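You operate a simulated robot arm through the tools that you are given. There is no shell and no other tool.

You are at the controls of a simulated robot arm. One attempt, no reset.

TASK
Sponge the test disc, align and lock its bearing block, then spin it.
Fine: the white lines meet, the cam lever ends locked, the disc goes one turn anticlockwise, the sponge stands on its spot; fingers stay clear of the cam lever's foot. What is to be rubbed or washed off counts as gone when no trace of it is left.

It is judged by the outcome, as a careful person would: the job done as asked, and still so three seconds after it is handed in. It fails if anything else is knocked over, pushed out of place, dropped, spilled or broken.

THE ROBOT
A 7-joint arm with a two-finger gripper, fixed in place. Base frame: the origin is on the floor under the middle of its stand, x ahead of it, y to its left, z up. Units: mm, degrees, N and s.
With the tool pointing down near the work surface it reaches from about 340 to 720 mm from the base axis. Its first joint turns from -66.0 to 66.0 degrees. Payload 2.45 kg.
Tool frame: the origin (TCP) lies between the finger pads and is the grasp point; the fingertips stand 26 mm ahead of it; z points along the fingers, y is the line along which they close. The gripper opens to 96 mm; its body begins 69 mm behind the TCP.
Orientation is that of the tool frame in the base frame, as [roll, pitch, yaw] about the fixed x, y, z axes, in that order (R = Rz(yaw) Ry(pitch) Rx(roll)). With the fingers straight down and closing along the base's y, the tool's x points along the base's -x, its y along +y and its z along -z.

THE INTERFACE
- The arm moves only by the tool move_arm. Its argument "deltas" is a list of rows, each a list of 3 entries, a list of its own where there are three numbers: the turn, a rotation vector about the base's x, y, z in degrees, then the shift along the base's x, y, z in mm, then the finger opening in mm, from 0 to 96. In form: [[[wx, wy, wz], [tx, ty, tz], grip], ...]. A call has 1 to 20 rows; each row is the pose to reach, as a shift and turn from the pose commanded when the call began. Each row takes 0.2 s and may step no farther than 50 mm and 8.6 degrees from the row before; otherwise, or with a gripper value out of range, the whole call is refused. A pose out of reach is approached as far as the arm can. The call stops where the force on the tool passes 60 N (or 10 N more than at its start, if that is more) or the arm is blocked; 0.2 s more then pass. The fingers move at their own pace (about 50 mm/s each) and stop on an object; they squeeze with about 45 N. The grip force told is the motor's: it shows also when the fingers shut on nothing. Time passes only in rows, and 0.2 s behind the last, so rows that repeat a pose let the fingers close. The reply holds the time, the measured pose of the TCP, the force on the tool along the base axes, the opening and the grip force, in the units named above and with some noise, with the torque about the TCP (base axes, N m) and any sound that the robot's microphone picked up.
- Cameras (640 x 400 px; columns grow to the right, rows downward): "scene" is fixed at [163.9, -393.5, 1417]; the picture's right is [0.77, -0.63, 0.00], its down [-0.41, -0.50, -0.76] and it looks along [0.48, 0.59, -0.64] (base axes); focal length 226 px, centre (320, 200). "wrist" rides on the gripper at [82, 3, -98] in the tool frame; the picture's right is [-0.04, 1.00, 0.00], its down [-0.73, -0.03, -0.68] and it looks along [-0.68, -0.03, 0.73] (tool axes); focal length 256 px, centre (320, 200). There is no depth. A picture from a camera that has moved, and an enlarged one, comes with that camera's place and axes in the base frame and with its lens.
- grab_frame(camera): a new picture of that camera. It takes no simulated time.
- zoom(camera, box): a new picture of the part [left, top, right, bottom] of that camera's present view, enlarged. It takes no simulated time.
- finish_job(): hands the job in; it is judged then, once.

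Places have to be worked out from the pictures, the camera data and where the tool is seen. Open the gripper and draw the arm clear of the work before you hand the job in, unless the task says otherwise.

The tools are called after "Request:" by a JSON object that holds its "api" and its "payload". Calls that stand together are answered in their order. move_arm: Moves the arm, as the interface text tells. Its arguments: {"type":"object","properties":{"deltas":{"type":"array"}},"required":["deltas"]} The other tools are called the same way: grab_frame (camera) takes a picture; zoom (camera, box) takes an enlarged picture of a part of a camera's view; finish_job () hands the job in.

At the start:

```text
clock: 0.0
ee_pos: [341.5, 108.0, 1268.0]
tool_rot: [-180.0, 0.0, -180.0]
ft_force: [1.2, -0.8, 0.2]
wrist_torque: [0.0, 0.05, 0.01]
opening: 95.9
finger_force: 0.1
```

scene: 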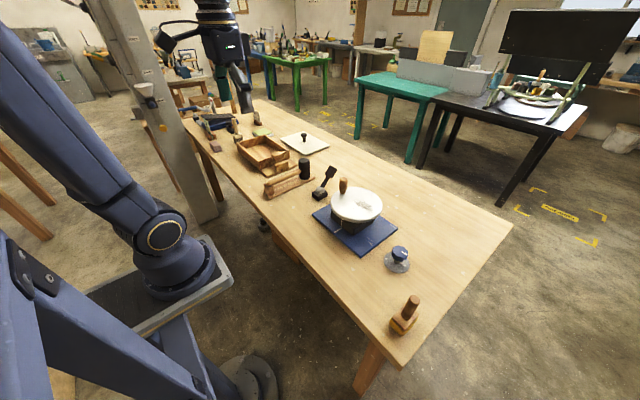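
wrist: 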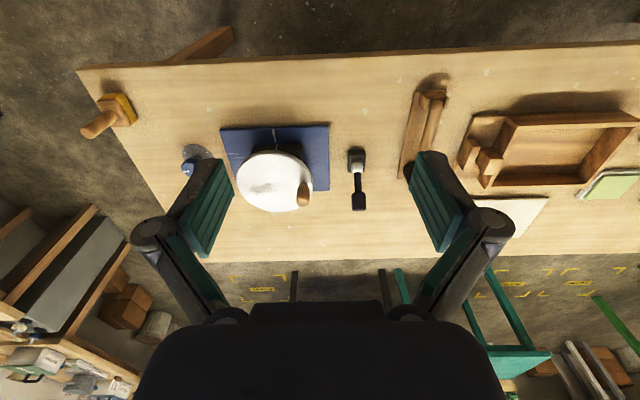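

The first pictures show a workbench with a white disc on a blue plate, a cam lever-like black part, a sponge with wooden handle, and other items. I'll zoom in on each before moving.

Request:
{"api": "zoom", "payload": {"camera": "scene", "box": [290, 150, 450, 250]}}

Request:
{"api": "zoom", "payload": {"camera": "scene", "box": [340, 230, 500, 350]}}

Request:
{"api": "zoom", "payload": {"camera": "scene", "box": [180, 90, 340, 200]}}

Request:
{"api": "zoom", "payload": {"camera": "wrist", "box": [170, 110, 410, 230]}}

Request:
{"api": "zoom", "payload": {"camera": "wrist", "box": [60, 60, 220, 180]}}

Request:
{"api": "zoom", "payload": {"camera": "wrist", "box": [390, 60, 640, 220]}}

```text
4.00 times, centred on (370, 200) of scene
camera zoom: at [163.9, -393.5, 1417.0], right [0.77, -0.63, 0.0], down [-0.41, -0.5, -0.76], along [0.48, 0.59, -0.64], focal length 906 px, centre (120, 200)
```

zoom: 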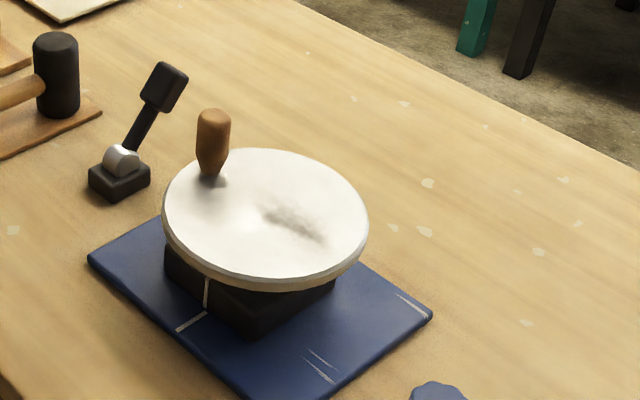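

```text
3.33 times, centred on (420, 290) of scene
camera zoom: at [163.9, -393.5, 1417.0], right [0.77, -0.63, 0.0], down [-0.41, -0.5, -0.76], along [0.48, 0.59, -0.64], focal length 755 px, centre (-13, -100)
```

zoom: 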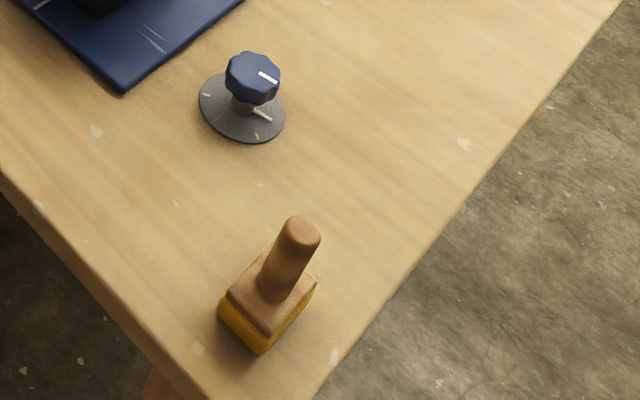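

```text
3.64 times, centred on (260, 145) of scene
camera zoom: at [163.9, -393.5, 1417.0], right [0.77, -0.63, 0.0], down [-0.41, -0.5, -0.76], along [0.48, 0.59, -0.64], focal length 824 px, centre (538, 400)
```

zoom: 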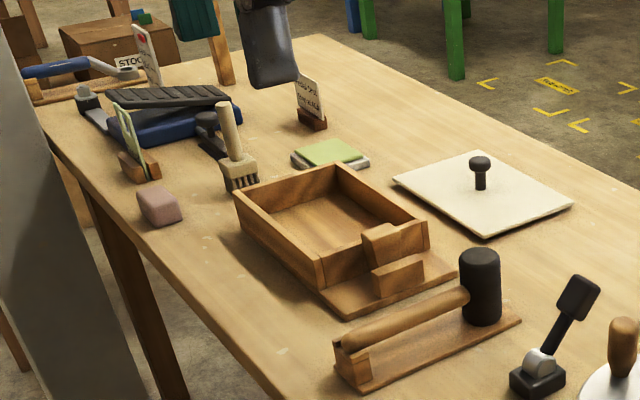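

```text
2.67 times, centred on (290, 170) of wrist
camera zoom: at [260.2, 111.8, 1365.7], right [0.04, 1.0, 0.0], down [0.73, -0.03, 0.68], along [0.68, -0.03, -0.73], focal length 683 px, centre (400, 280)
```

zoom: 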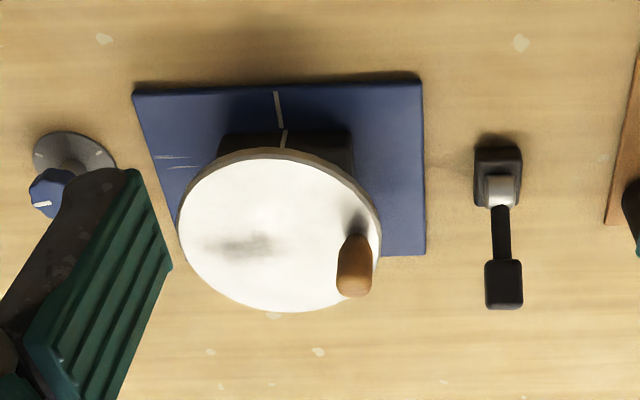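

```text
3.33 times, centred on (140, 120) of wrist
camera zoom: at [260.2, 111.8, 1365.7], right [0.04, 1.0, 0.0], down [0.73, -0.03, 0.68], along [0.68, -0.03, -0.73], focal length 853 px, centre (920, 467)
```

zoom: 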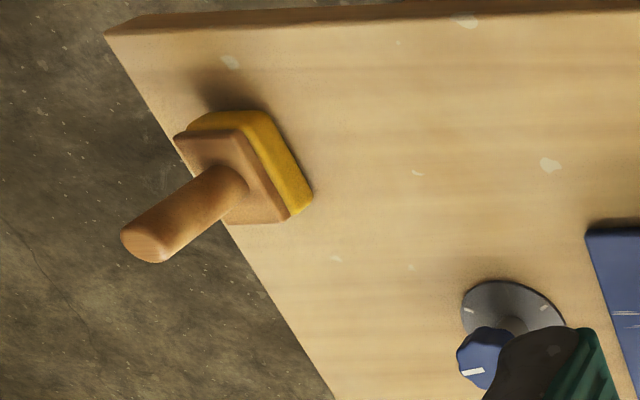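

```text
2.50 times, centred on (515, 140) of wrist
camera zoom: at [260.2, 111.8, 1365.7], right [0.04, 1.0, 0.0], down [0.73, -0.03, 0.68], along [0.68, -0.03, -0.73], focal length 640 px, centre (-168, 350)
```

zoom: 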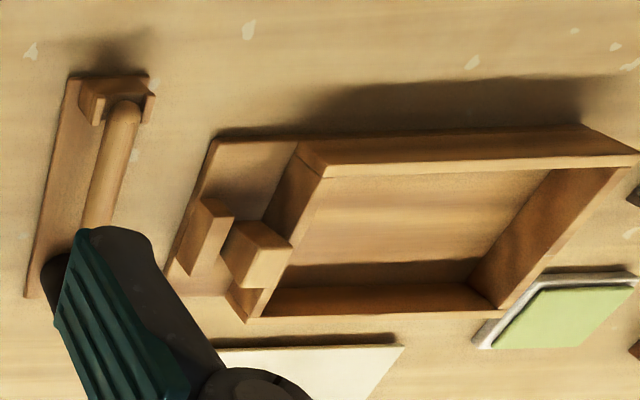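

The plate with the disc is around x≈640, y≈-12, the disc top near z≈893, and the cam lever is around [641, 190]. I'll zoom in more on the lines and the lever, then bring the wrist camera closer.

Request:
{"api": "zoom", "payload": {"camera": "scene", "box": [320, 205, 368, 235]}}

Request:
{"api": "zoom", "payload": {"camera": "wrist", "box": [230, 115, 326, 175]}}

Request:
{"api": "zoom", "payload": {"camera": "scene", "box": [300, 155, 348, 205]}}

Request:
{"api": "move_arm", "payload": {"deltas": [[[0, 0, 0], [15, -17, -31], 96], [[0, 0, 0], [30, -34, -62], 96], [[0, 0, 0], [45, -51, -93], 96], [[0, 0, 0], [60, -68, -124], 96], [[0, 0, 0], [75, -85, -155], 96], [[0, 0, 0], [90, -102, -186], 96], [[0, 0, 0], [108, -118, -218], 96]]}}

```text
13.33 times, centred on (344, 220) of scene
camera zoom: at [163.9, -393.5, 1417.0], right [0.77, -0.63, 0.0], down [-0.41, -0.5, -0.76], along [0.48, 0.59, -0.64], focal length 3020 px, centre (0, -67)
```

zoom: 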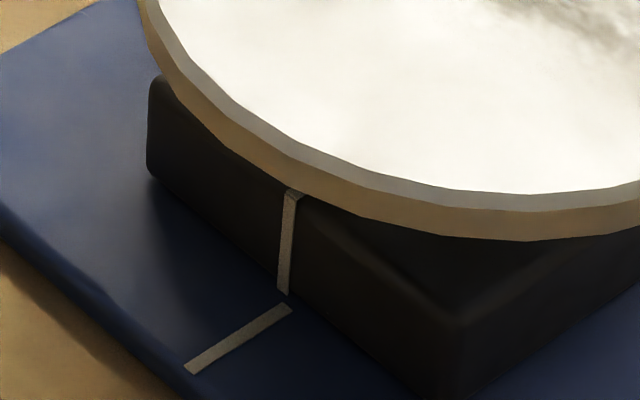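

```text
6.67 times, centred on (278, 145) of wrist
camera zoom: at [260.2, 111.8, 1365.7], right [0.04, 1.0, 0.0], down [0.73, -0.03, 0.68], along [0.68, -0.03, -0.73], focal length 1707 px, centre (600, 567)
```

zoom: 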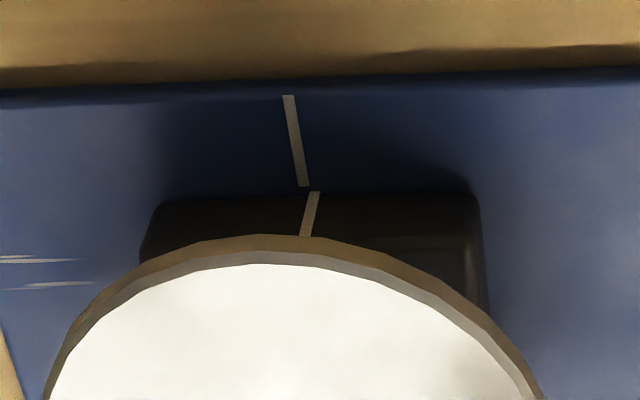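

```text
8.00 times, centred on (324, 180) of scene
camera zoom: at [163.9, -393.5, 1417.0], right [0.77, -0.63, 0.0], down [-0.41, -0.5, -0.76], along [0.48, 0.59, -0.64], focal length 1812 px, centre (288, 360)
```

zoom: 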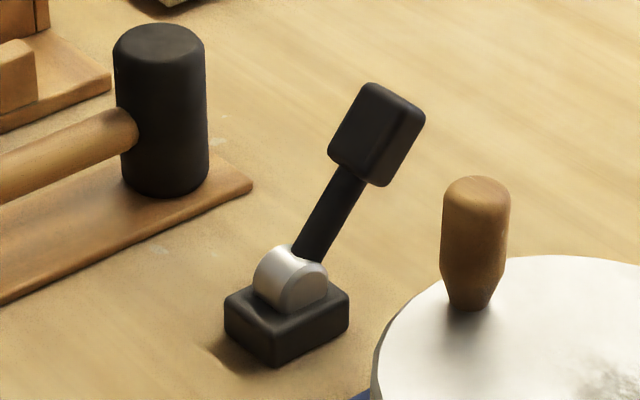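

```text
clock: 1.6
ee_pos: [450.6, -8.8, 1048.8]
tool_rot: [179.9, 0.0, 180.0]
ft_force: [-0.9, 0.0, -0.2]
wrist_torque: [-0.01, -0.02, 0.01]
opening: 95.5
finger_force: 0.0
```

The block's line stands a few mm to the left (+y) of the plate's line, and the cam lever leans forward. I'll look from the new closer camera position.

Request:
{"api": "grab_frame", "payload": {"camera": "wrist"}}

Request:
{"api": "grab_frame", "payload": {"camera": "scene"}}

```text
taken
camera wrist: at [368.1, -5.6, 1146.9], right [0.04, 1.0, 0.0], down [0.73, -0.03, 0.68], along [0.68, -0.03, -0.73], focal length 256 px, centre (320, 200)
```

wrist: 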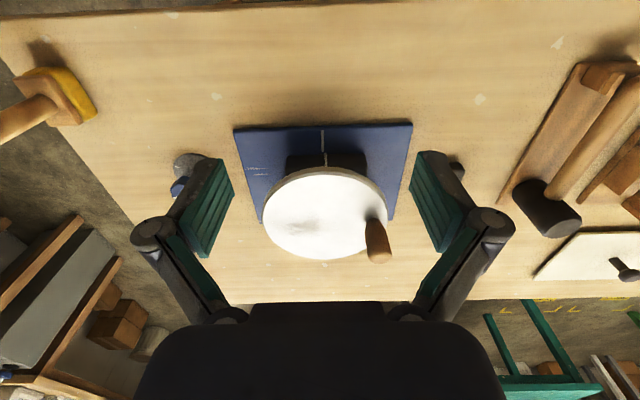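

```text
taken
```

scene: 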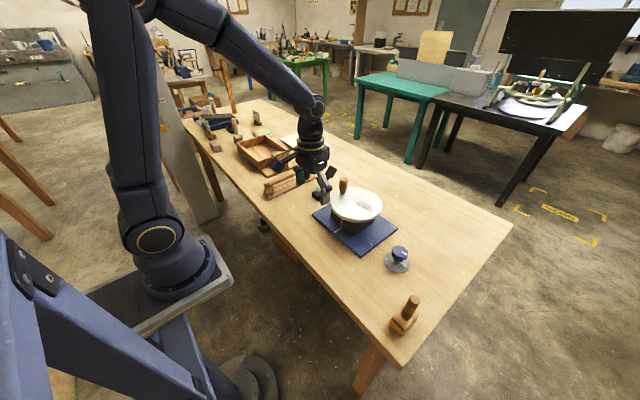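

Request:
{"api": "zoom", "payload": {"camera": "wrist", "box": [230, 115, 430, 275]}}

Request:
{"api": "zoom", "payload": {"camera": "wrist", "box": [285, 125, 365, 175]}}

Request:
{"api": "zoom", "payload": {"camera": "wrist", "box": [0, 40, 128, 160]}}

```text
2.50 times, centred on (330, 195) of wrist
camera zoom: at [368.1, -5.6, 1146.9], right [0.04, 1.0, 0.0], down [0.73, -0.03, 0.68], along [0.68, -0.03, -0.73], focal length 640 px, centre (295, 212)
```

zoom: 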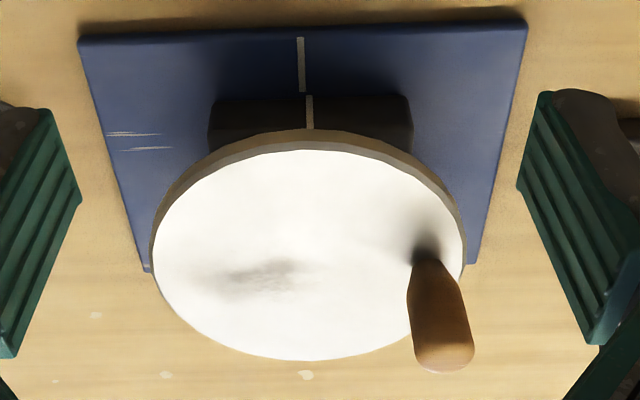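

```text
8.00 times, centred on (325, 150) of wrist
camera zoom: at [368.1, -5.6, 1146.9], right [0.04, 1.0, 0.0], down [0.73, -0.03, 0.68], along [0.68, -0.03, -0.73], focal length 2048 px, centre (280, 600)
```

zoom: 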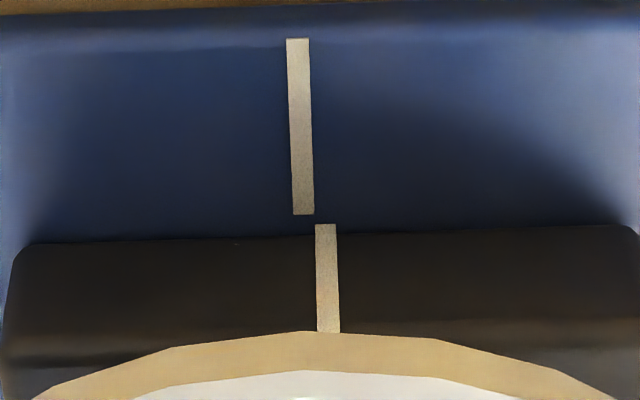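

```text
3.33 times, centred on (64, 100) of wrist
camera zoom: at [368.1, -5.6, 1146.9], right [0.04, 1.0, 0.0], down [0.73, -0.03, 0.68], along [0.68, -0.03, -0.73], focal length 853 px, centre (1173, 533)
```

zoom: 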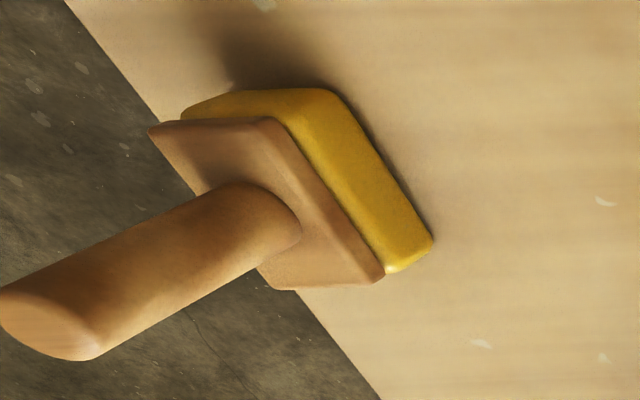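

The block needs about 4 mm toward -y, the smudge runs roughly from [647,-9] to [667,-74], and the crank handle is at about [642,60]. I'll read the cards at the far end of the bench and zoom on other parts for hints.

Request:
{"api": "zoom", "payload": {"camera": "scene", "box": [190, 95, 254, 135]}}

Request:
{"api": "zoom", "payload": {"camera": "scene", "box": [380, 235, 428, 275]}}

Request:
{"api": "zoom", "payload": {"camera": "scene", "box": [376, 285, 440, 350]}}

Request:
{"api": "zoom", "payload": {"camera": "scene", "box": [240, 110, 304, 150]}}

```text
10.00 times, centred on (222, 115) of scene
camera zoom: at [163.9, -393.5, 1417.0], right [0.77, -0.63, 0.0], down [-0.41, -0.5, -0.76], along [0.48, 0.59, -0.64], focal length 2265 px, centre (1300, 1050)
```

zoom: 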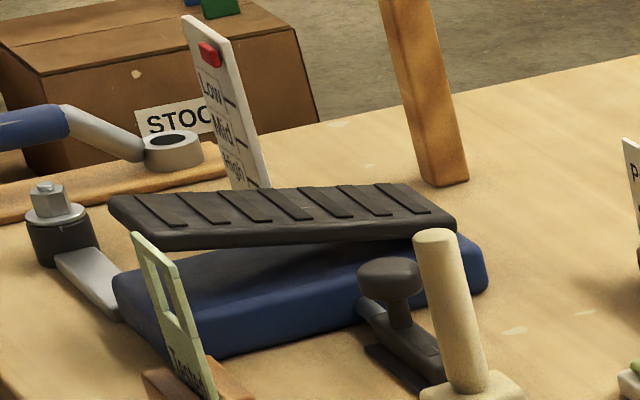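

```text
10.00 times, centred on (404, 255) of scene
camera zoom: at [163.9, -393.5, 1417.0], right [0.77, -0.63, 0.0], down [-0.41, -0.5, -0.76], along [0.48, 0.59, -0.64], focal length 2265 px, centre (-520, -350)
```

zoom: 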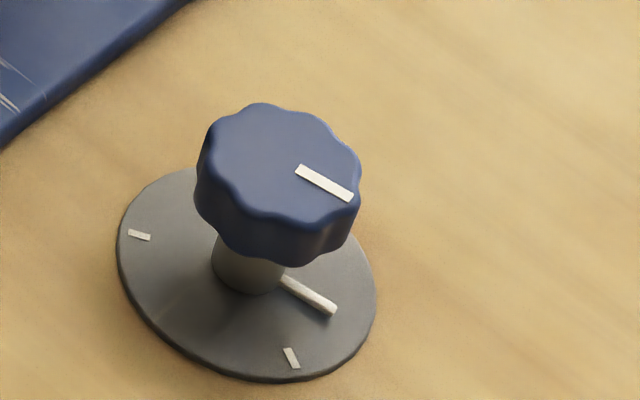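

```text
6.15 times, centred on (408, 318) of scene
camera zoom: at [163.9, -393.5, 1417.0], right [0.77, -0.63, 0.0], down [-0.41, -0.5, -0.76], along [0.48, 0.59, -0.64], focal length 1394 px, centre (-222, -523)
```

zoom: 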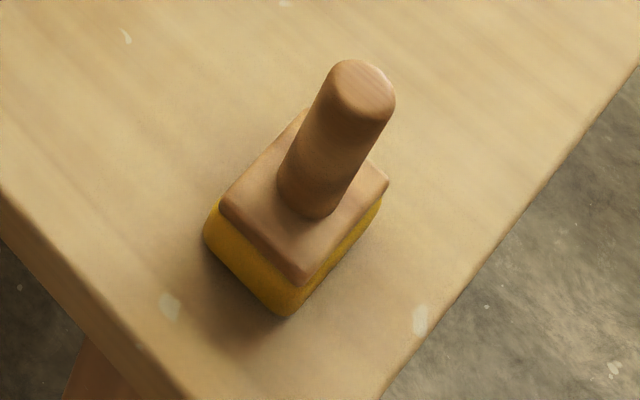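

```text
10.00 times, centred on (272, 130) of scene
camera zoom: at [163.9, -393.5, 1417.0], right [0.77, -0.63, 0.0], down [-0.41, -0.5, -0.76], along [0.48, 0.59, -0.64], focal length 2265 px, centre (800, 900)
```

zoom: 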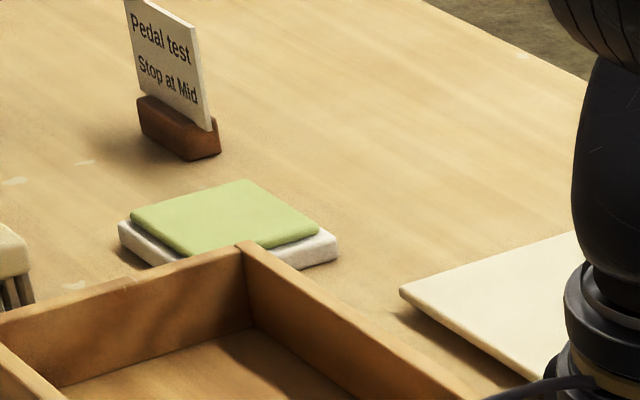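

The bench end has unrelated stations (pedal, dial, drawer). The sponge with the peg handle at about [472,-347] has no marked outline, so its starting place is its spot. I'll now move left for a close view of the cam lever.

Request:
{"api": "move_arm", "payload": {"deltas": [[[0, 0, 0], [0, 40, -10], 96], [[0, 0, 0], [0, 80, -20], 96], [[0, 0, 0], [0, 120, -30], 96], [[0, 0, 0], [0, 160, -40], 96], [[0, 0, 0], [0, 200, -50], 96], [[0, 0, 0], [0, 200, -50], 96]]}}

Request:
{"api": "grab_frame", "payload": {"camera": "wrist"}}

Request:
{"api": "zoom", "payload": {"camera": "wrist", "box": [240, 120, 400, 280]}}

```text
clock: 3.0
ee_pos: [451.6, 190.5, 998.6]
tool_rot: [180.0, 0.1, -179.9]
ft_force: [0.3, -0.1, 0.0]
wrist_torque: [-0.01, 0.02, -0.01]
opening: 95.9
finger_force: 0.1
```

```text
taken
camera wrist: at [368.3, 193.4, 1097.6], right [0.04, 1.0, 0.0], down [0.73, -0.03, 0.68], along [0.68, -0.03, -0.73], focal length 256 px, centre (320, 200)
```

wrist: 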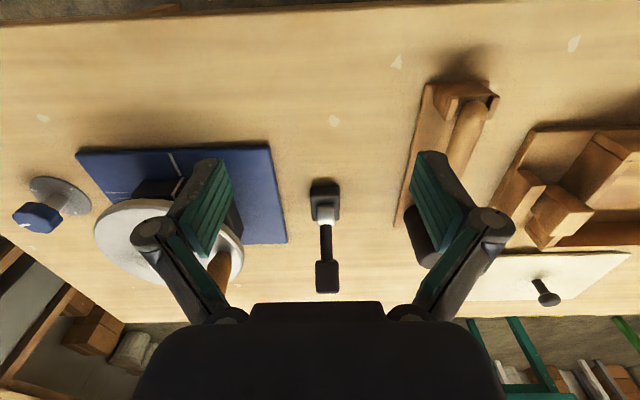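

```text
2.50 times, centred on (320, 200) of wrist
camera zoom: at [368.3, 193.4, 1097.6], right [0.04, 1.0, 0.0], down [0.73, -0.03, 0.68], along [0.68, -0.03, -0.73], focal length 640 px, centre (320, 200)
```

zoom: 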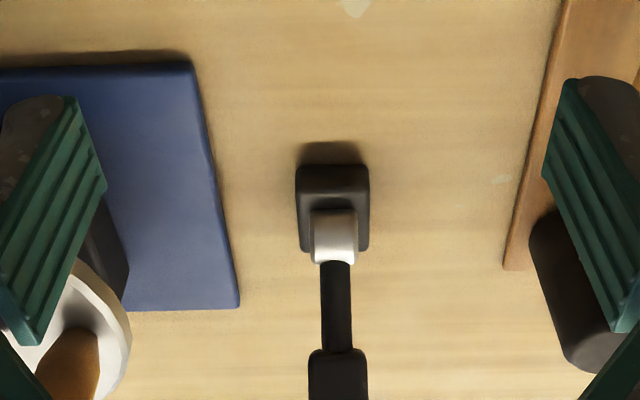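

The cam lever pivots about y near [640,189,837] and its grip is at about [697,188,907]. First comes sponging: the sponge is axis-aligned, centred near [478,-340], and its peg top is at z≈923, so I'll move above it.

Request:
{"api": "move_arm", "payload": {"deltas": [[[0, 0, 0], [2, -44, 1], 96], [[0, 0, 0], [5, -88, 2], 96], [[0, 0, 0], [7, -132, 3], 96], [[0, 0, 0], [10, -176, 4], 96], [[0, 0, 0], [12, -220, 5], 96], [[0, 0, 0], [14, -264, 6], 96], [[0, 0, 0], [17, -308, 7], 96], [[0, 0, 0], [19, -352, 8], 96], [[0, 0, 0], [22, -396, 9], 96], [[0, 0, 0], [24, -440, 10], 96], [[0, 0, 0], [27, -485, 10], 96], [[0, 0, 0], [29, -530, 10], 96], [[0, 0, 0], [29, -530, 10], 96]]}}

Request:
{"api": "grab_frame", "payload": {"camera": "wrist"}}

Request:
{"api": "grab_frame", "payload": {"camera": "scene"}}

```text
clock: 5.8
ee_pos: [477.8, -340.3, 1008.7]
tool_rot: [-180.0, -0.1, 180.0]
ft_force: [0.3, -0.8, -0.5]
wrist_torque: [-0.04, 0.01, 0.01]
opening: 96.0
finger_force: 0.1
```

```text
taken
camera wrist: at [395.8, -336.3, 1107.9], right [0.04, 1.0, 0.0], down [0.73, -0.03, 0.68], along [0.68, -0.03, -0.73], focal length 256 px, centre (320, 200)
```

wrist: 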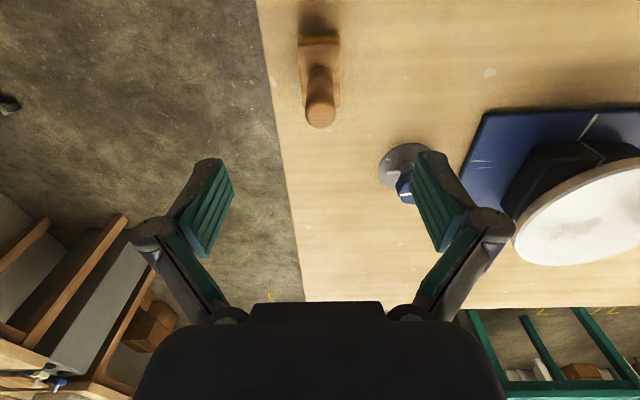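

```text
taken
```

scene: 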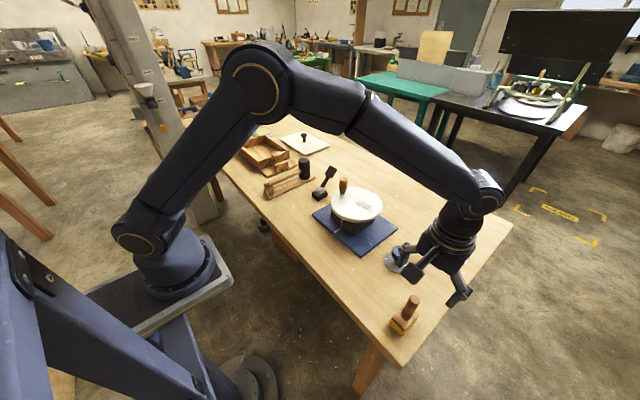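

The peg lines up at about [480,-340], directly under the tool. I'll zoom to check it and its spot before descending.

Request:
{"api": "zoom", "payload": {"camera": "wrist", "box": [272, 10, 384, 150]}}

Request:
{"api": "zoom", "payload": {"camera": "wrist", "box": [440, 100, 640, 280]}}

```text
2.86 times, centred on (328, 80) of wrist
camera zoom: at [395.8, -336.3, 1107.9], right [0.04, 1.0, 0.0], down [0.73, -0.03, 0.68], along [0.68, -0.03, -0.73], focal length 731 px, centre (297, 543)
```

zoom: 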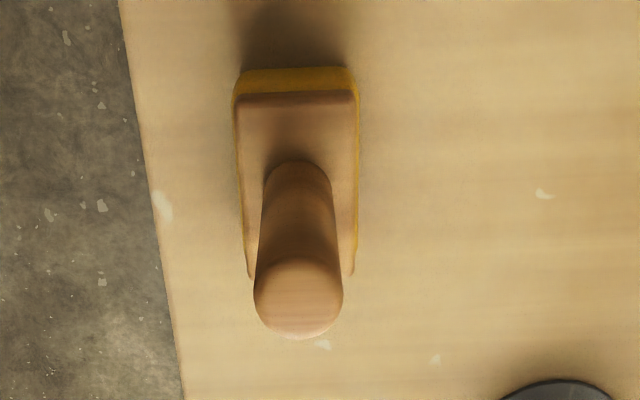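

```text
2.22 times, centred on (540, 190) of wrist
camera zoom: at [395.8, -336.3, 1107.9], right [0.04, 1.0, 0.0], down [0.73, -0.03, 0.68], along [0.68, -0.03, -0.73], focal length 569 px, centre (-169, 222)
```

zoom: 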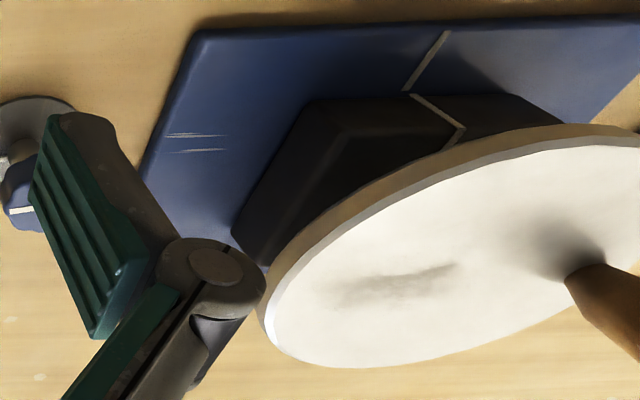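

The peg is about 24 mm thick at [480,-340] and the sponge is square to the axes. I'll descend so that the TCP is at z=893 and close on the peg.

Request:
{"api": "move_arm", "payload": {"deltas": [[[0, 0, 0], [1, 0, -40], 96], [[0, 0, 0], [1, 0, -80], 96], [[0, 0, 0], [1, 0, -117], 96], [[0, 0, 0], [1, 0, -117], 96], [[0, 0, 0], [1, 0, -117], 60], [[0, 0, 0], [1, 0, -117], 40], [[0, 0, 0], [1, 0, -117], 10], [[0, 0, 0], [1, 0, -117], 10], [[0, 0, 0], [1, 0, -117], 10], [[0, 0, 0], [1, 0, -117], 10], [[0, 0, 0], [1, 0, -117], 10]]}}

Request:
{"api": "grab_frame", "payload": {"camera": "scene"}}

Request:
{"api": "grab_frame", "payload": {"camera": "wrist"}}

```text
clock: 8.2
ee_pos: [480.6, -340.1, 891.9]
tool_rot: [-180.0, 0.1, 180.0]
ft_force: [0.7, 0.3, 0.5]
wrist_torque: [0.01, 0.0, 0.0]
opening: 22.9
finger_force: 45.2
```

```text
taken
```

scene: 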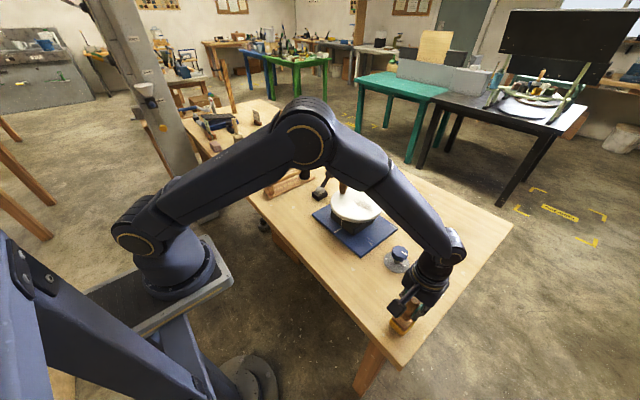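

```text
taken
camera wrist: at [398.8, -336.3, 991.3], right [0.04, 1.0, 0.0], down [0.73, -0.03, 0.68], along [0.68, -0.03, -0.73], focal length 256 px, centre (320, 200)
```

wrist: 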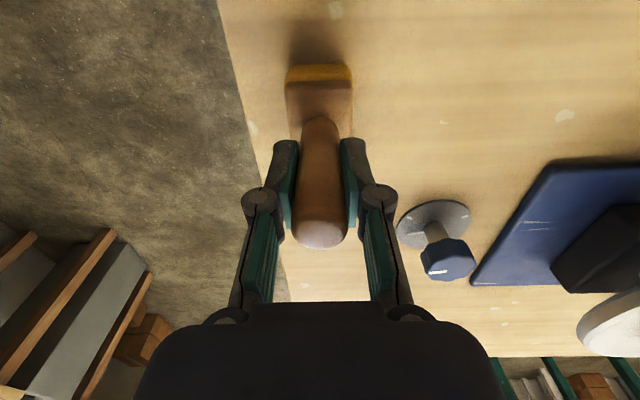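

The sponge is gripped at 22.9 mm with 45 N. I'll lift it straight up and carry it to above the -y part of the disc.

Request:
{"api": "move_arm", "payload": {"deltas": [[[0, 0, 0], [0, 0, 20], 10], [[0, 0, 0], [0, 0, 60], 10], [[0, 0, 0], [0, 0, 100], 10], [[0, 0, 0], [0, 0, 137], 10], [[0, 0, 0], [25, 37, 137], 10], [[0, 0, 0], [50, 75, 137], 10], [[0, 0, 0], [75, 112, 137], 10], [[0, 0, 0], [100, 150, 137], 10], [[0, 0, 0], [125, 188, 137], 10], [[0, 0, 0], [150, 225, 137], 10], [[0, 0, 0], [172, 260, 137], 10], [[0, 0, 0], [172, 260, 137], 10], [[0, 0, 0], [172, 260, 137], 10]]}}

Request:
{"api": "grab_frame", "payload": {"camera": "scene"}}

Request:
{"api": "zoom", "payload": {"camera": "scene", "box": [300, 150, 460, 250]}}

Request:
{"api": "grab_frame", "payload": {"camera": "wrist"}}

Request:
{"api": "zoom", "payload": {"camera": "scene", "box": [376, 285, 440, 350]}}

```text
clock: 11.0
ee_pos: [653.0, -80.7, 1027.5]
tool_rot: [180.0, -0.1, 179.9]
ft_force: [-0.8, -0.1, -0.9]
wrist_torque: [0.0, 0.02, -0.03]
opening: 22.5
finger_force: 44.7
```

```text
taken
```

scene: 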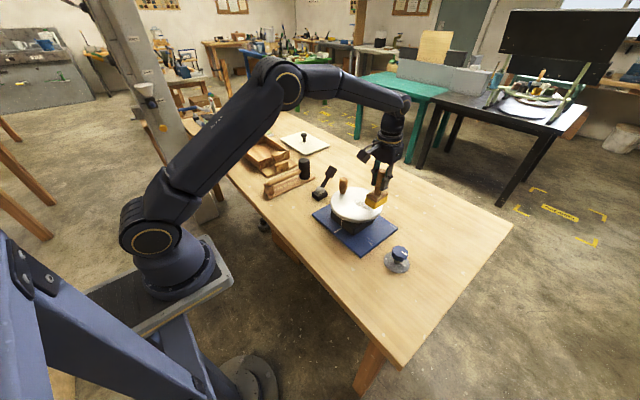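

```text
4.00 times, centred on (380, 200) of scene
camera zoom: at [164.0, -393.5, 1417.0], right [0.77, -0.63, 0.0], down [-0.41, -0.5, -0.76], along [0.48, 0.59, -0.64], focal length 906 px, centre (80, 200)
```

zoom: 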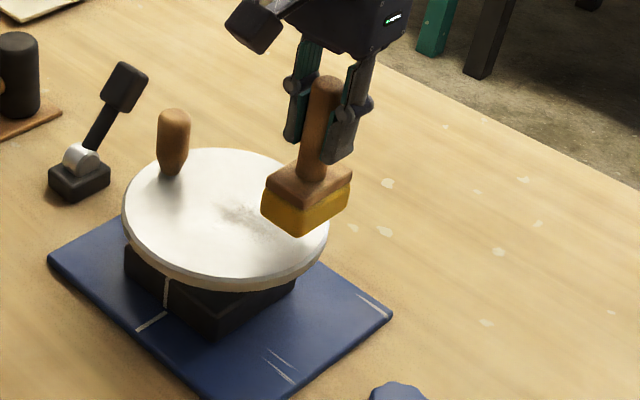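

```text
taken
camera wrist: at [571.1, -75.5, 1127.4], right [0.04, 1.0, 0.0], down [0.73, -0.03, 0.68], along [0.68, -0.03, -0.73], focal length 256 px, centre (320, 200)
```

wrist: 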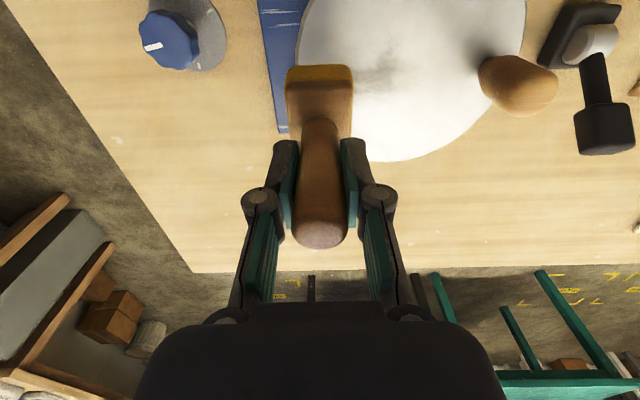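

```text
6.15 times, centred on (408, 318) of scene
camera zoom: at [164.0, -393.5, 1417.0], right [0.77, -0.63, 0.0], down [-0.41, -0.5, -0.76], along [0.48, 0.59, -0.64], focal length 1394 px, centre (-222, -523)
```

zoom: 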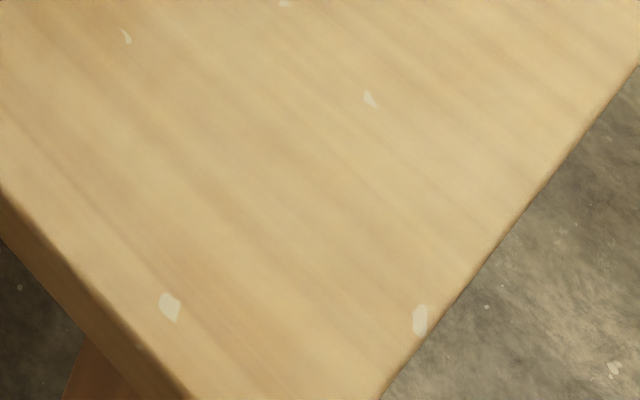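

The sponge hangs level above the disc's edge and no mark is visible at its old place, so I'll return it to the same pose later. I'll go down toward the disc in small steps, watching the force.

Request:
{"api": "move_arm", "payload": {"deltas": [[[0, 0, 0], [2, 15, -10], 10], [[0, 0, 0], [2, 25, -25], 10], [[0, 0, 0], [2, 25, -32], 10], [[0, 0, 0], [2, 25, -36], 10], [[0, 0, 0], [2, 25, -36], 10]]}}

Request:
{"api": "zoom", "payload": {"camera": "scene", "box": [300, 150, 460, 250]}}

```text
clock: 12.2
ee_pos: [655.0, -54.9, 995.4]
tool_rot: [-180.0, 0.2, -180.0]
ft_force: [-5.2, 1.8, 27.7]
wrist_torque: [-0.01, 1.07, 0.1]
opening: 22.6
finger_force: 44.9
```

```text
4.00 times, centred on (380, 200) of scene
camera zoom: at [163.2, -393.4, 1417.1], right [0.77, -0.63, 0.0], down [-0.41, -0.5, -0.76], along [0.48, 0.59, -0.64], focal length 906 px, centre (80, 200)
```

zoom: 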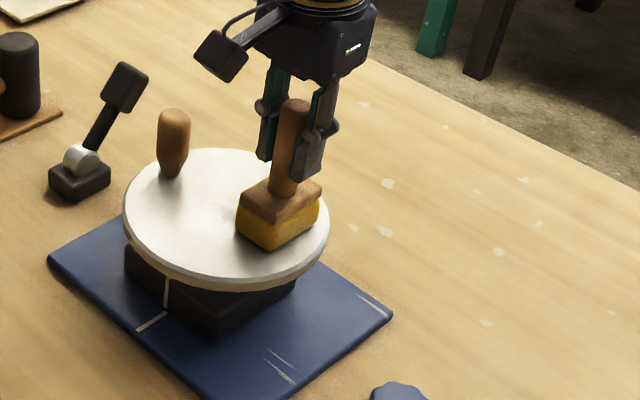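

Contact already at z≈995 with 28 N down. I'll ease up 2 mm and read the force before stroking.

Request:
{"api": "move_arm", "payload": {"deltas": [[[0, 0, 0], [0, 0, 2], 10], [[0, 0, 0], [0, 0, 2], 10]]}}

```text
clock: 12.8
ee_pos: [654.7, -55.6, 995.5]
tool_rot: [179.9, 0.2, 180.0]
ft_force: [1.3, 2.7, 18.5]
wrist_torque: [0.06, -0.1, -0.04]
opening: 23.0
finger_force: 45.0
```

About 18 N now. I'll ease a bit more and stroke along y over the smudge.

Request:
{"api": "move_arm", "payload": {"deltas": [[[0, 0, 0], [0, 0, 1.5], 10], [[0, 0, 0], [0, -8, 1.5], 10], [[0, 0, 0], [0, -16, 1.5], 10], [[0, 0, 0], [0, -25, 1.5], 10], [[0, 0, 0], [0, -15, 1.5], 10], [[0, 0, 0], [0, -5, 1.5], 10], [[0, 0, 0], [0, 5, 1.5], 10], [[0, 0, 0], [0, 15, 1.5], 10], [[0, 0, 0], [0, 25, 1.5], 10], [[0, 0, 0], [0, 35, 1.5], 10], [[0, 0, 0], [0, 45, 1.5], 10], [[0, 0, 0], [0, 52, 1.5], 10], [[0, 0, 0], [0, 42, 1.5], 10], [[0, 0, 0], [0, 32, 1.5], 10], [[0, 0, 0], [0, 22, 1.5], 10], [[0, 0, 0], [0, 12, 1.5], 10], [[0, 0, 0], [0, 2, 1.5], 10], [[0, 0, 0], [0, -8, 1.5], 10], [[0, 0, 0], [0, -16, 1.5], 10], [[0, 0, 0], [0, -25, 1.5], 10]]}}

Request:
{"api": "zoom", "payload": {"camera": "scene", "box": [300, 150, 460, 250]}}

Request:
{"api": "zoom", "payload": {"camera": "wrist", "box": [240, 0, 560, 200]}}

```text
clock: 17.0
ee_pos: [655.3, -80.5, 996.6]
tool_rot: [-179.9, -0.1, -180.0]
ft_force: [0.2, -0.1, -0.8]
wrist_torque: [-0.05, -0.01, -0.02]
opening: 22.5
finger_force: 45.0
```

```text
4.00 times, centred on (380, 200) of scene
camera zoom: at [163.9, -393.5, 1417.0], right [0.77, -0.63, 0.0], down [-0.41, -0.5, -0.76], along [0.48, 0.59, -0.64], focal length 906 px, centre (80, 200)
```

zoom: 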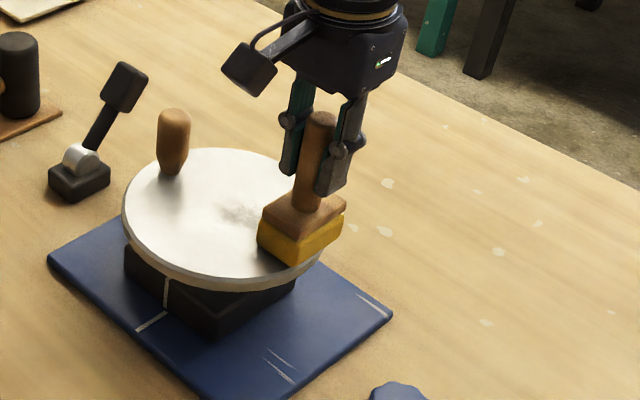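

```text
2.00 times, centred on (400, 100) of wrist
camera zoom: at [572.4, -75.8, 1095.3], right [0.04, 1.0, 0.0], down [0.73, -0.03, 0.68], along [0.68, -0.03, -0.73], focal length 512 px, centre (160, 400)
```

zoom: 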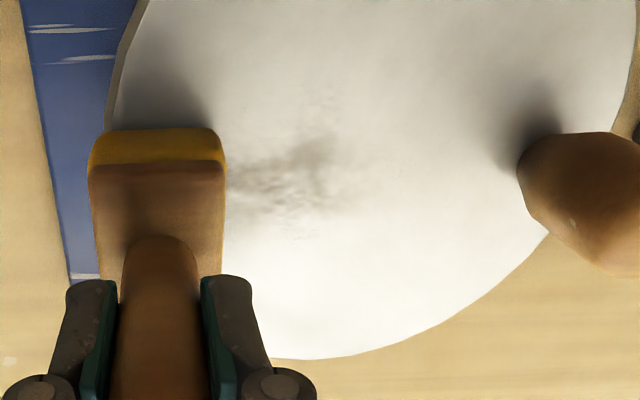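

The smudge faded partly and contact was lost at z≈997.5. I'll press 2.5 mm lower and stroke again along the smudge.

Request:
{"api": "move_arm", "payload": {"deltas": [[[0, 0, 0], [0, 6, -2.5], 10], [[0, 0, 0], [0, 12, -2.5], 10]]}}

```text
clock: 17.6
ee_pos: [655.4, -68.8, 995.5]
tool_rot: [-179.7, 0.1, 180.0]
ft_force: [1.5, -6.1, 13.7]
wrist_torque: [-0.26, 0.16, 0.05]
opening: 22.8
finger_force: 45.8
```

13.7 N down is good rubbing pressure, so I'll continue with strokes at this height.

Request:
{"api": "move_arm", "payload": {"deltas": [[[0, 0, 0], [0, -10, 0], 10], [[0, 0, 0], [0, 0, 0], 10], [[0, 0, 0], [0, 10, 0], 10], [[0, 0, 0], [0, 20, 0], 10], [[0, 0, 0], [0, 30, 0], 10], [[0, 0, 0], [0, 40, 0], 10], [[0, 0, 0], [0, 50, 0], 10], [[0, 0, 0], [0, 60, 0], 10], [[0, 0, 0], [0, 68, 0], 10], [[0, 0, 0], [0, 60, 0], 10], [[0, 0, 0], [0, 50, 0], 10], [[0, 0, 0], [0, 40, 0], 10], [[0, 0, 0], [0, 30, 0], 10], [[0, 0, 0], [0, 20, 0], 10], [[0, 0, 0], [0, 10, 0], 10], [[0, 0, 0], [0, 0, 0], 10], [[0, 0, 0], [0, -12, 0], 10]]}}

Request:
{"api": "zoom", "payload": {"camera": "scene", "box": [300, 150, 460, 250]}}

Request:
{"api": "zoom", "payload": {"camera": "wrist", "box": [240, 0, 560, 200]}}

```text
clock: 21.2
ee_pos: [653.1, -79.3, 995.6]
tool_rot: [-180.0, 0.0, 180.0]
ft_force: [-0.4, 7.7, 22.9]
wrist_torque: [0.4, 0.03, -0.01]
opening: 22.6
finger_force: 45.0
```

```text
4.00 times, centred on (380, 200) of scene
camera zoom: at [163.4, -393.2, 1417.2], right [0.77, -0.63, 0.0], down [-0.41, -0.5, -0.76], along [0.48, 0.59, -0.64], focal length 906 px, centre (80, 200)
```

zoom: 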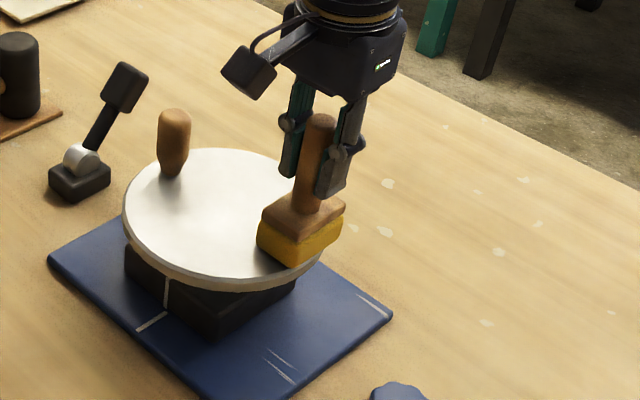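

```text
2.00 times, centred on (400, 100) of wrist
camera zoom: at [571.6, -75.9, 1093.5], right [0.04, 1.0, 0.0], down [0.73, -0.03, 0.68], along [0.68, -0.03, -0.73], focal length 512 px, centre (160, 400)
```

zoom: 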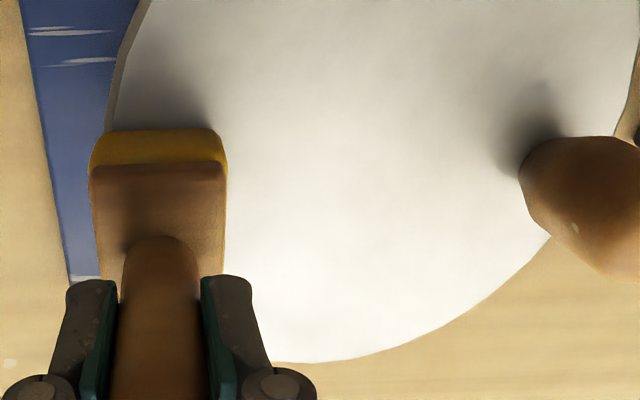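

The smudge looks gone where visible. I'll lift straight up and move aside to inspect the whole disc.

Request:
{"api": "move_arm", "payload": {"deltas": [[[0, 0, 0], [0, 0, 5], 10], [[0, 0, 0], [0, 0, 20], 10], [[0, 0, 0], [0, -20, 40], 10], [[0, 0, 0], [-20, -50, 50], 10], [[0, 0, 0], [-50, -80, 50], 10], [[0, 0, 0], [-80, -110, 50], 10], [[0, 0, 0], [-80, -110, 50], 10]]}}

Request:
{"api": "zoom", "payload": {"camera": "scene", "box": [310, 170, 406, 240]}}

Request:
{"api": "grab_frame", "payload": {"camera": "wrist"}}

Request:
{"api": "zoom", "payload": {"camera": "wrist", "box": [340, 40, 560, 200]}}

```text
clock: 22.8
ee_pos: [574.3, -192.1, 1042.8]
tool_rot: [180.0, -0.1, -180.0]
ft_force: [-0.3, -0.3, -0.7]
wrist_torque: [-0.02, 0.01, -0.02]
opening: 22.9
finger_force: 45.1
```

```text
5.71 times, centred on (358, 205) of scene
camera zoom: at [163.9, -393.5, 1417.0], right [0.77, -0.63, 0.0], down [-0.41, -0.5, -0.76], along [0.48, 0.59, -0.64], focal length 1294 px, centre (103, 171)
```

zoom: 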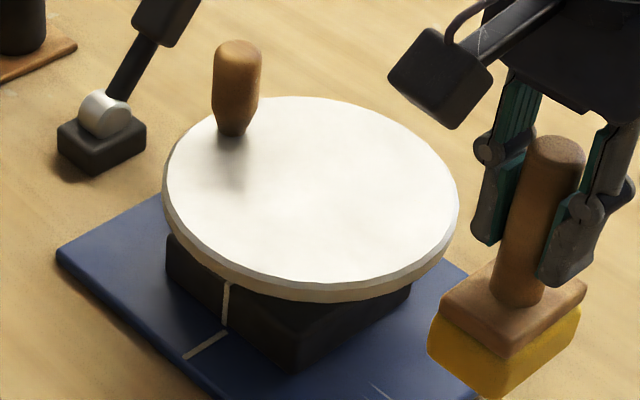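

```text
taken
camera wrist: at [492.2, -186.6, 1142.6], right [0.04, 1.0, 0.0], down [0.73, -0.03, 0.68], along [0.68, -0.03, -0.73], focal length 256 px, centre (320, 200)
```

wrist: 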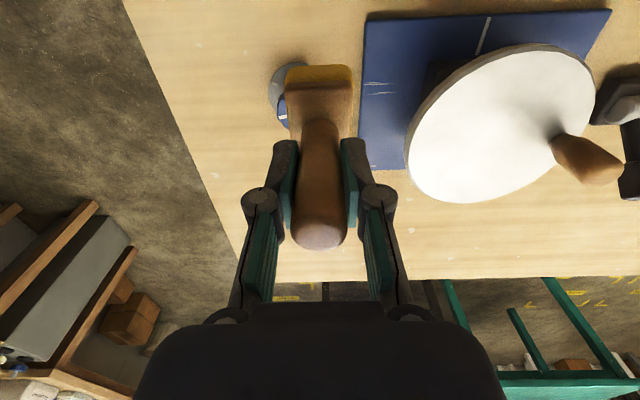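

```text
2.50 times, centred on (450, 120) of wrist
camera zoom: at [492.2, -186.6, 1142.6], right [0.04, 1.0, 0.0], down [0.73, -0.03, 0.68], along [0.68, -0.03, -0.73], focal length 640 px, centre (-5, 400)
```

zoom: 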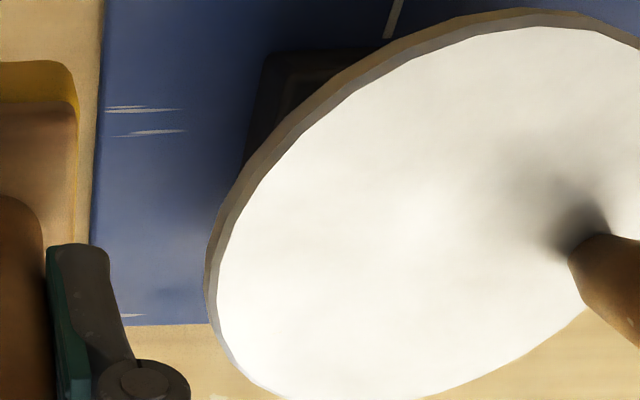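

The disc looks clean. I'll zoom more closely for any faint trace and check the lines.

Request:
{"api": "zoom", "payload": {"camera": "scene", "box": [334, 180, 390, 215]}}

Request:
{"api": "zoom", "payload": {"camera": "wrist", "box": [410, 80, 530, 180]}}

Request:
{"api": "zoom", "payload": {"camera": "scene", "box": [320, 205, 368, 235]}}

```text
11.43 times, centred on (362, 198) of scene
camera zoom: at [163.9, -393.5, 1417.0], right [0.77, -0.63, 0.0], down [-0.41, -0.5, -0.76], along [0.48, 0.59, -0.64], focal length 2588 px, centre (-160, 229)
```

zoom: 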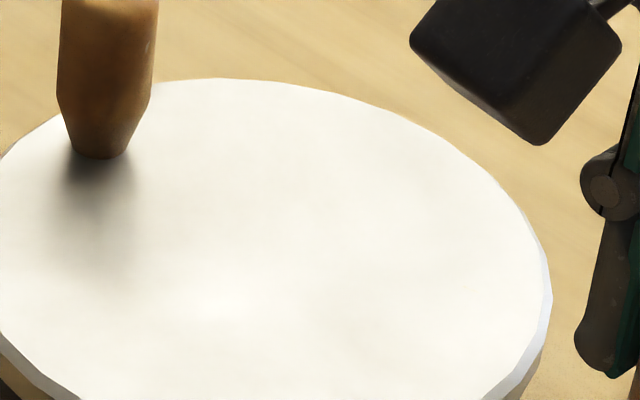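

```text
4.00 times, centred on (470, 130) of wrist
camera zoom: at [492.2, -186.6, 1142.6], right [0.04, 1.0, 0.0], down [0.73, -0.03, 0.68], along [0.68, -0.03, -0.73], focal length 1024 px, centre (-280, 480)
```

zoom: 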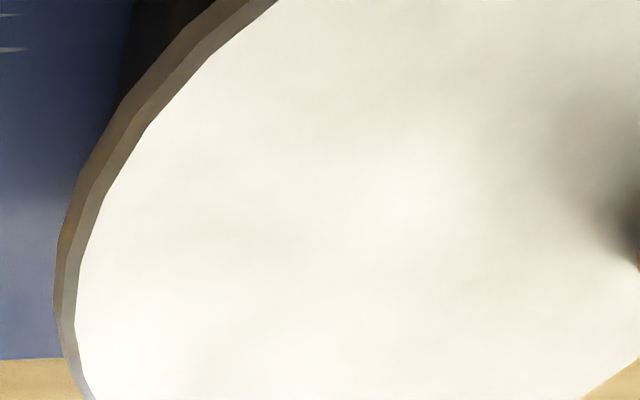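

```text
13.33 times, centred on (344, 220) of scene
camera zoom: at [163.9, -393.5, 1417.0], right [0.77, -0.63, 0.0], down [-0.41, -0.5, -0.76], along [0.48, 0.59, -0.64], focal length 3020 px, centre (0, -67)
```

zoom: 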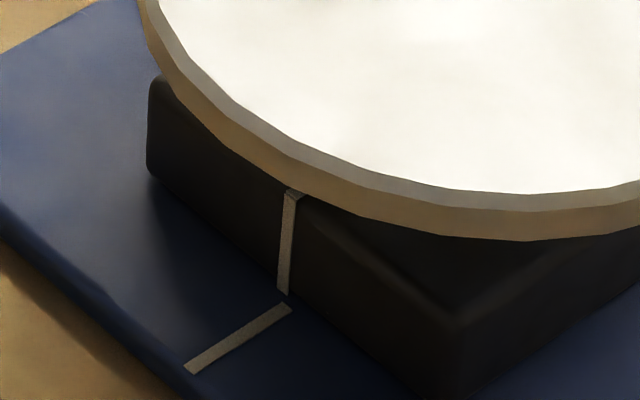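

The disc shows no trace, but to be sure of no faint residue I'll make one more pass at slightly different x positions with the same pressure.

Request:
{"api": "move_arm", "payload": {"deltas": [[[0, 0, 0], [30, 30, 0], 10], [[0, 0, 0], [60, 70, -10], 10], [[0, 0, 0], [86, 105, -25], 10], [[0, 0, 0], [86, 110, -42], 10], [[0, 0, 0], [86, 110, -50], 10], [[0, 0, 0], [86, 120, -50], 10], [[0, 0, 0], [86, 130, -50], 10], [[0, 0, 0], [86, 140, -50], 10], [[0, 0, 0], [86, 150, -50], 10], [[0, 0, 0], [86, 160, -50], 10], [[0, 0, 0], [86, 170, -50], 10], [[0, 0, 0], [86, 180, -50], 10], [[0, 0, 0], [86, 190, -50], 10], [[0, 0, 0], [80, 190, -50], 10], [[0, 0, 0], [72, 190, -50], 10], [[0, 0, 0], [72, 180, -50], 10], [[0, 0, 0], [72, 170, -50], 10], [[0, 0, 0], [72, 160, -50], 10], [[0, 0, 0], [72, 150, -50], 10], [[0, 0, 0], [72, 140, -50], 10]]}}

Request:
{"api": "move_arm", "payload": {"deltas": [[[0, 0, 0], [0, -10, 0], 10], [[0, 0, 0], [0, -20, 0], 10], [[0, 0, 0], [0, -30, 0], 10], [[0, 0, 0], [8, -30, 0], 10], [[0, 0, 0], [8, -20, 0], 10], [[0, 0, 0], [8, -10, 0], 10], [[0, 0, 0], [8, 0, 0], 10], [[0, 0, 0], [8, 0, 10], 10], [[0, 0, 0], [8, 0, 40], 10], [[0, 0, 0], [-30, -40, 50], 10], [[0, 0, 0], [-60, -80, 50], 10], [[0, 0, 0], [-90, -115, 50], 10], [[0, 0, 0], [-120, -150, 50], 10], [[0, 0, 0], [-120, -150, 50], 10]]}}

Request:
{"api": "zoom", "payload": {"camera": "scene", "box": [310, 170, 406, 240]}}

Request:
{"api": "grab_frame", "payload": {"camera": "scene"}}

Request:
{"api": "grab_frame", "payload": {"camera": "wrist"}}

```text
refused: row 2 steps farther than a row can; nothing moved
```

```text
refused: row 10 steps farther than a row can; nothing moved
```

```text
5.71 times, centred on (358, 205) of scene
camera zoom: at [163.9, -393.5, 1417.0], right [0.77, -0.63, 0.0], down [-0.41, -0.5, -0.76], along [0.48, 0.59, -0.64], focal length 1294 px, centre (103, 171)
```

zoom: 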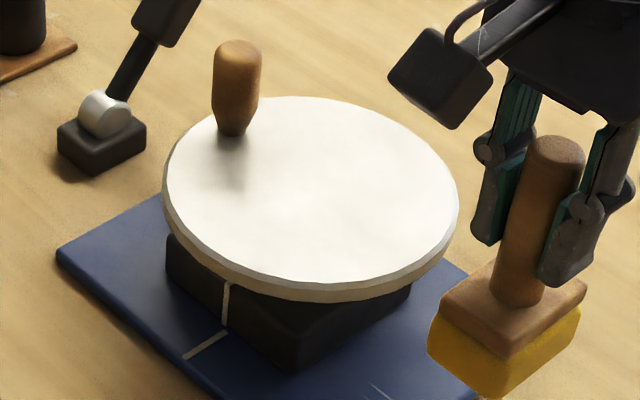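

```text
taken
```

scene: 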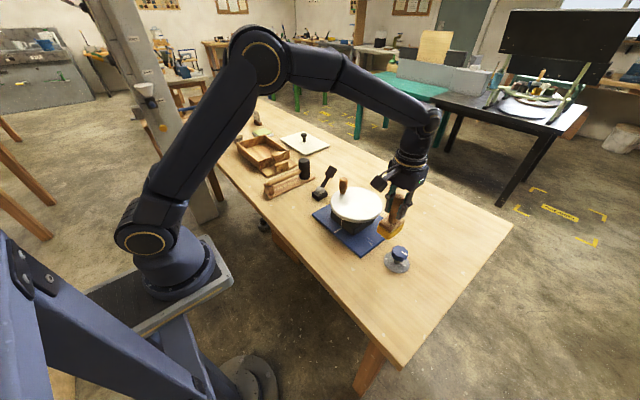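

```text
taken
camera wrist: at [492.2, -186.6, 1142.6], right [0.04, 1.0, 0.0], down [0.73, -0.03, 0.68], along [0.68, -0.03, -0.73], focal length 256 px, centre (320, 200)
```

wrist: 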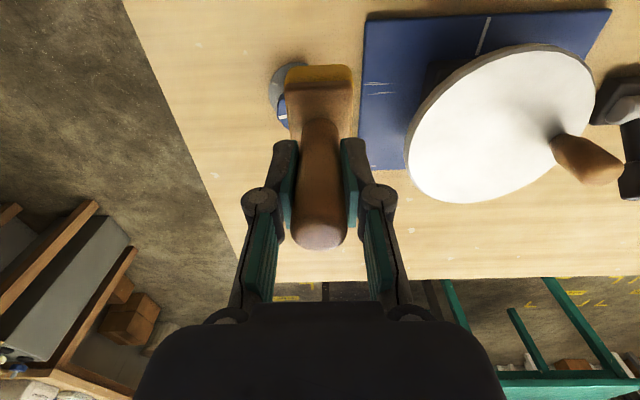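

Both calls were refused because a step was just over 50 mm; nothing moved. I'll redo the pass with smaller steps.

Request:
{"api": "move_arm", "payload": {"deltas": [[[0, 0, 0], [25, 30, 0], 10], [[0, 0, 0], [50, 65, 0], 10], [[0, 0, 0], [75, 100, 0], 10], [[0, 0, 0], [86, 110, -25], 10], [[0, 0, 0], [86, 110, -42], 10], [[0, 0, 0], [86, 110, -50], 10], [[0, 0, 0], [86, 120, -50], 10], [[0, 0, 0], [86, 130, -50], 10], [[0, 0, 0], [86, 140, -50], 10], [[0, 0, 0], [86, 150, -50], 10], [[0, 0, 0], [86, 160, -50], 10], [[0, 0, 0], [86, 170, -50], 10], [[0, 0, 0], [86, 180, -50], 10], [[0, 0, 0], [86, 190, -50], 10], [[0, 0, 0], [80, 190, -50], 10], [[0, 0, 0], [72, 190, -50], 10], [[0, 0, 0], [72, 180, -50], 10], [[0, 0, 0], [72, 170, -50], 10], [[0, 0, 0], [72, 160, -50], 10], [[0, 0, 0], [72, 150, -50], 10]]}}

```text
clock: 27.0
ee_pos: [646.0, -39.5, 993.2]
tool_rot: [180.0, 0.1, 180.0]
ft_force: [0.3, 8.0, 23.6]
wrist_torque: [0.3, -0.16, -0.02]
opening: 22.6
finger_force: 44.5
```

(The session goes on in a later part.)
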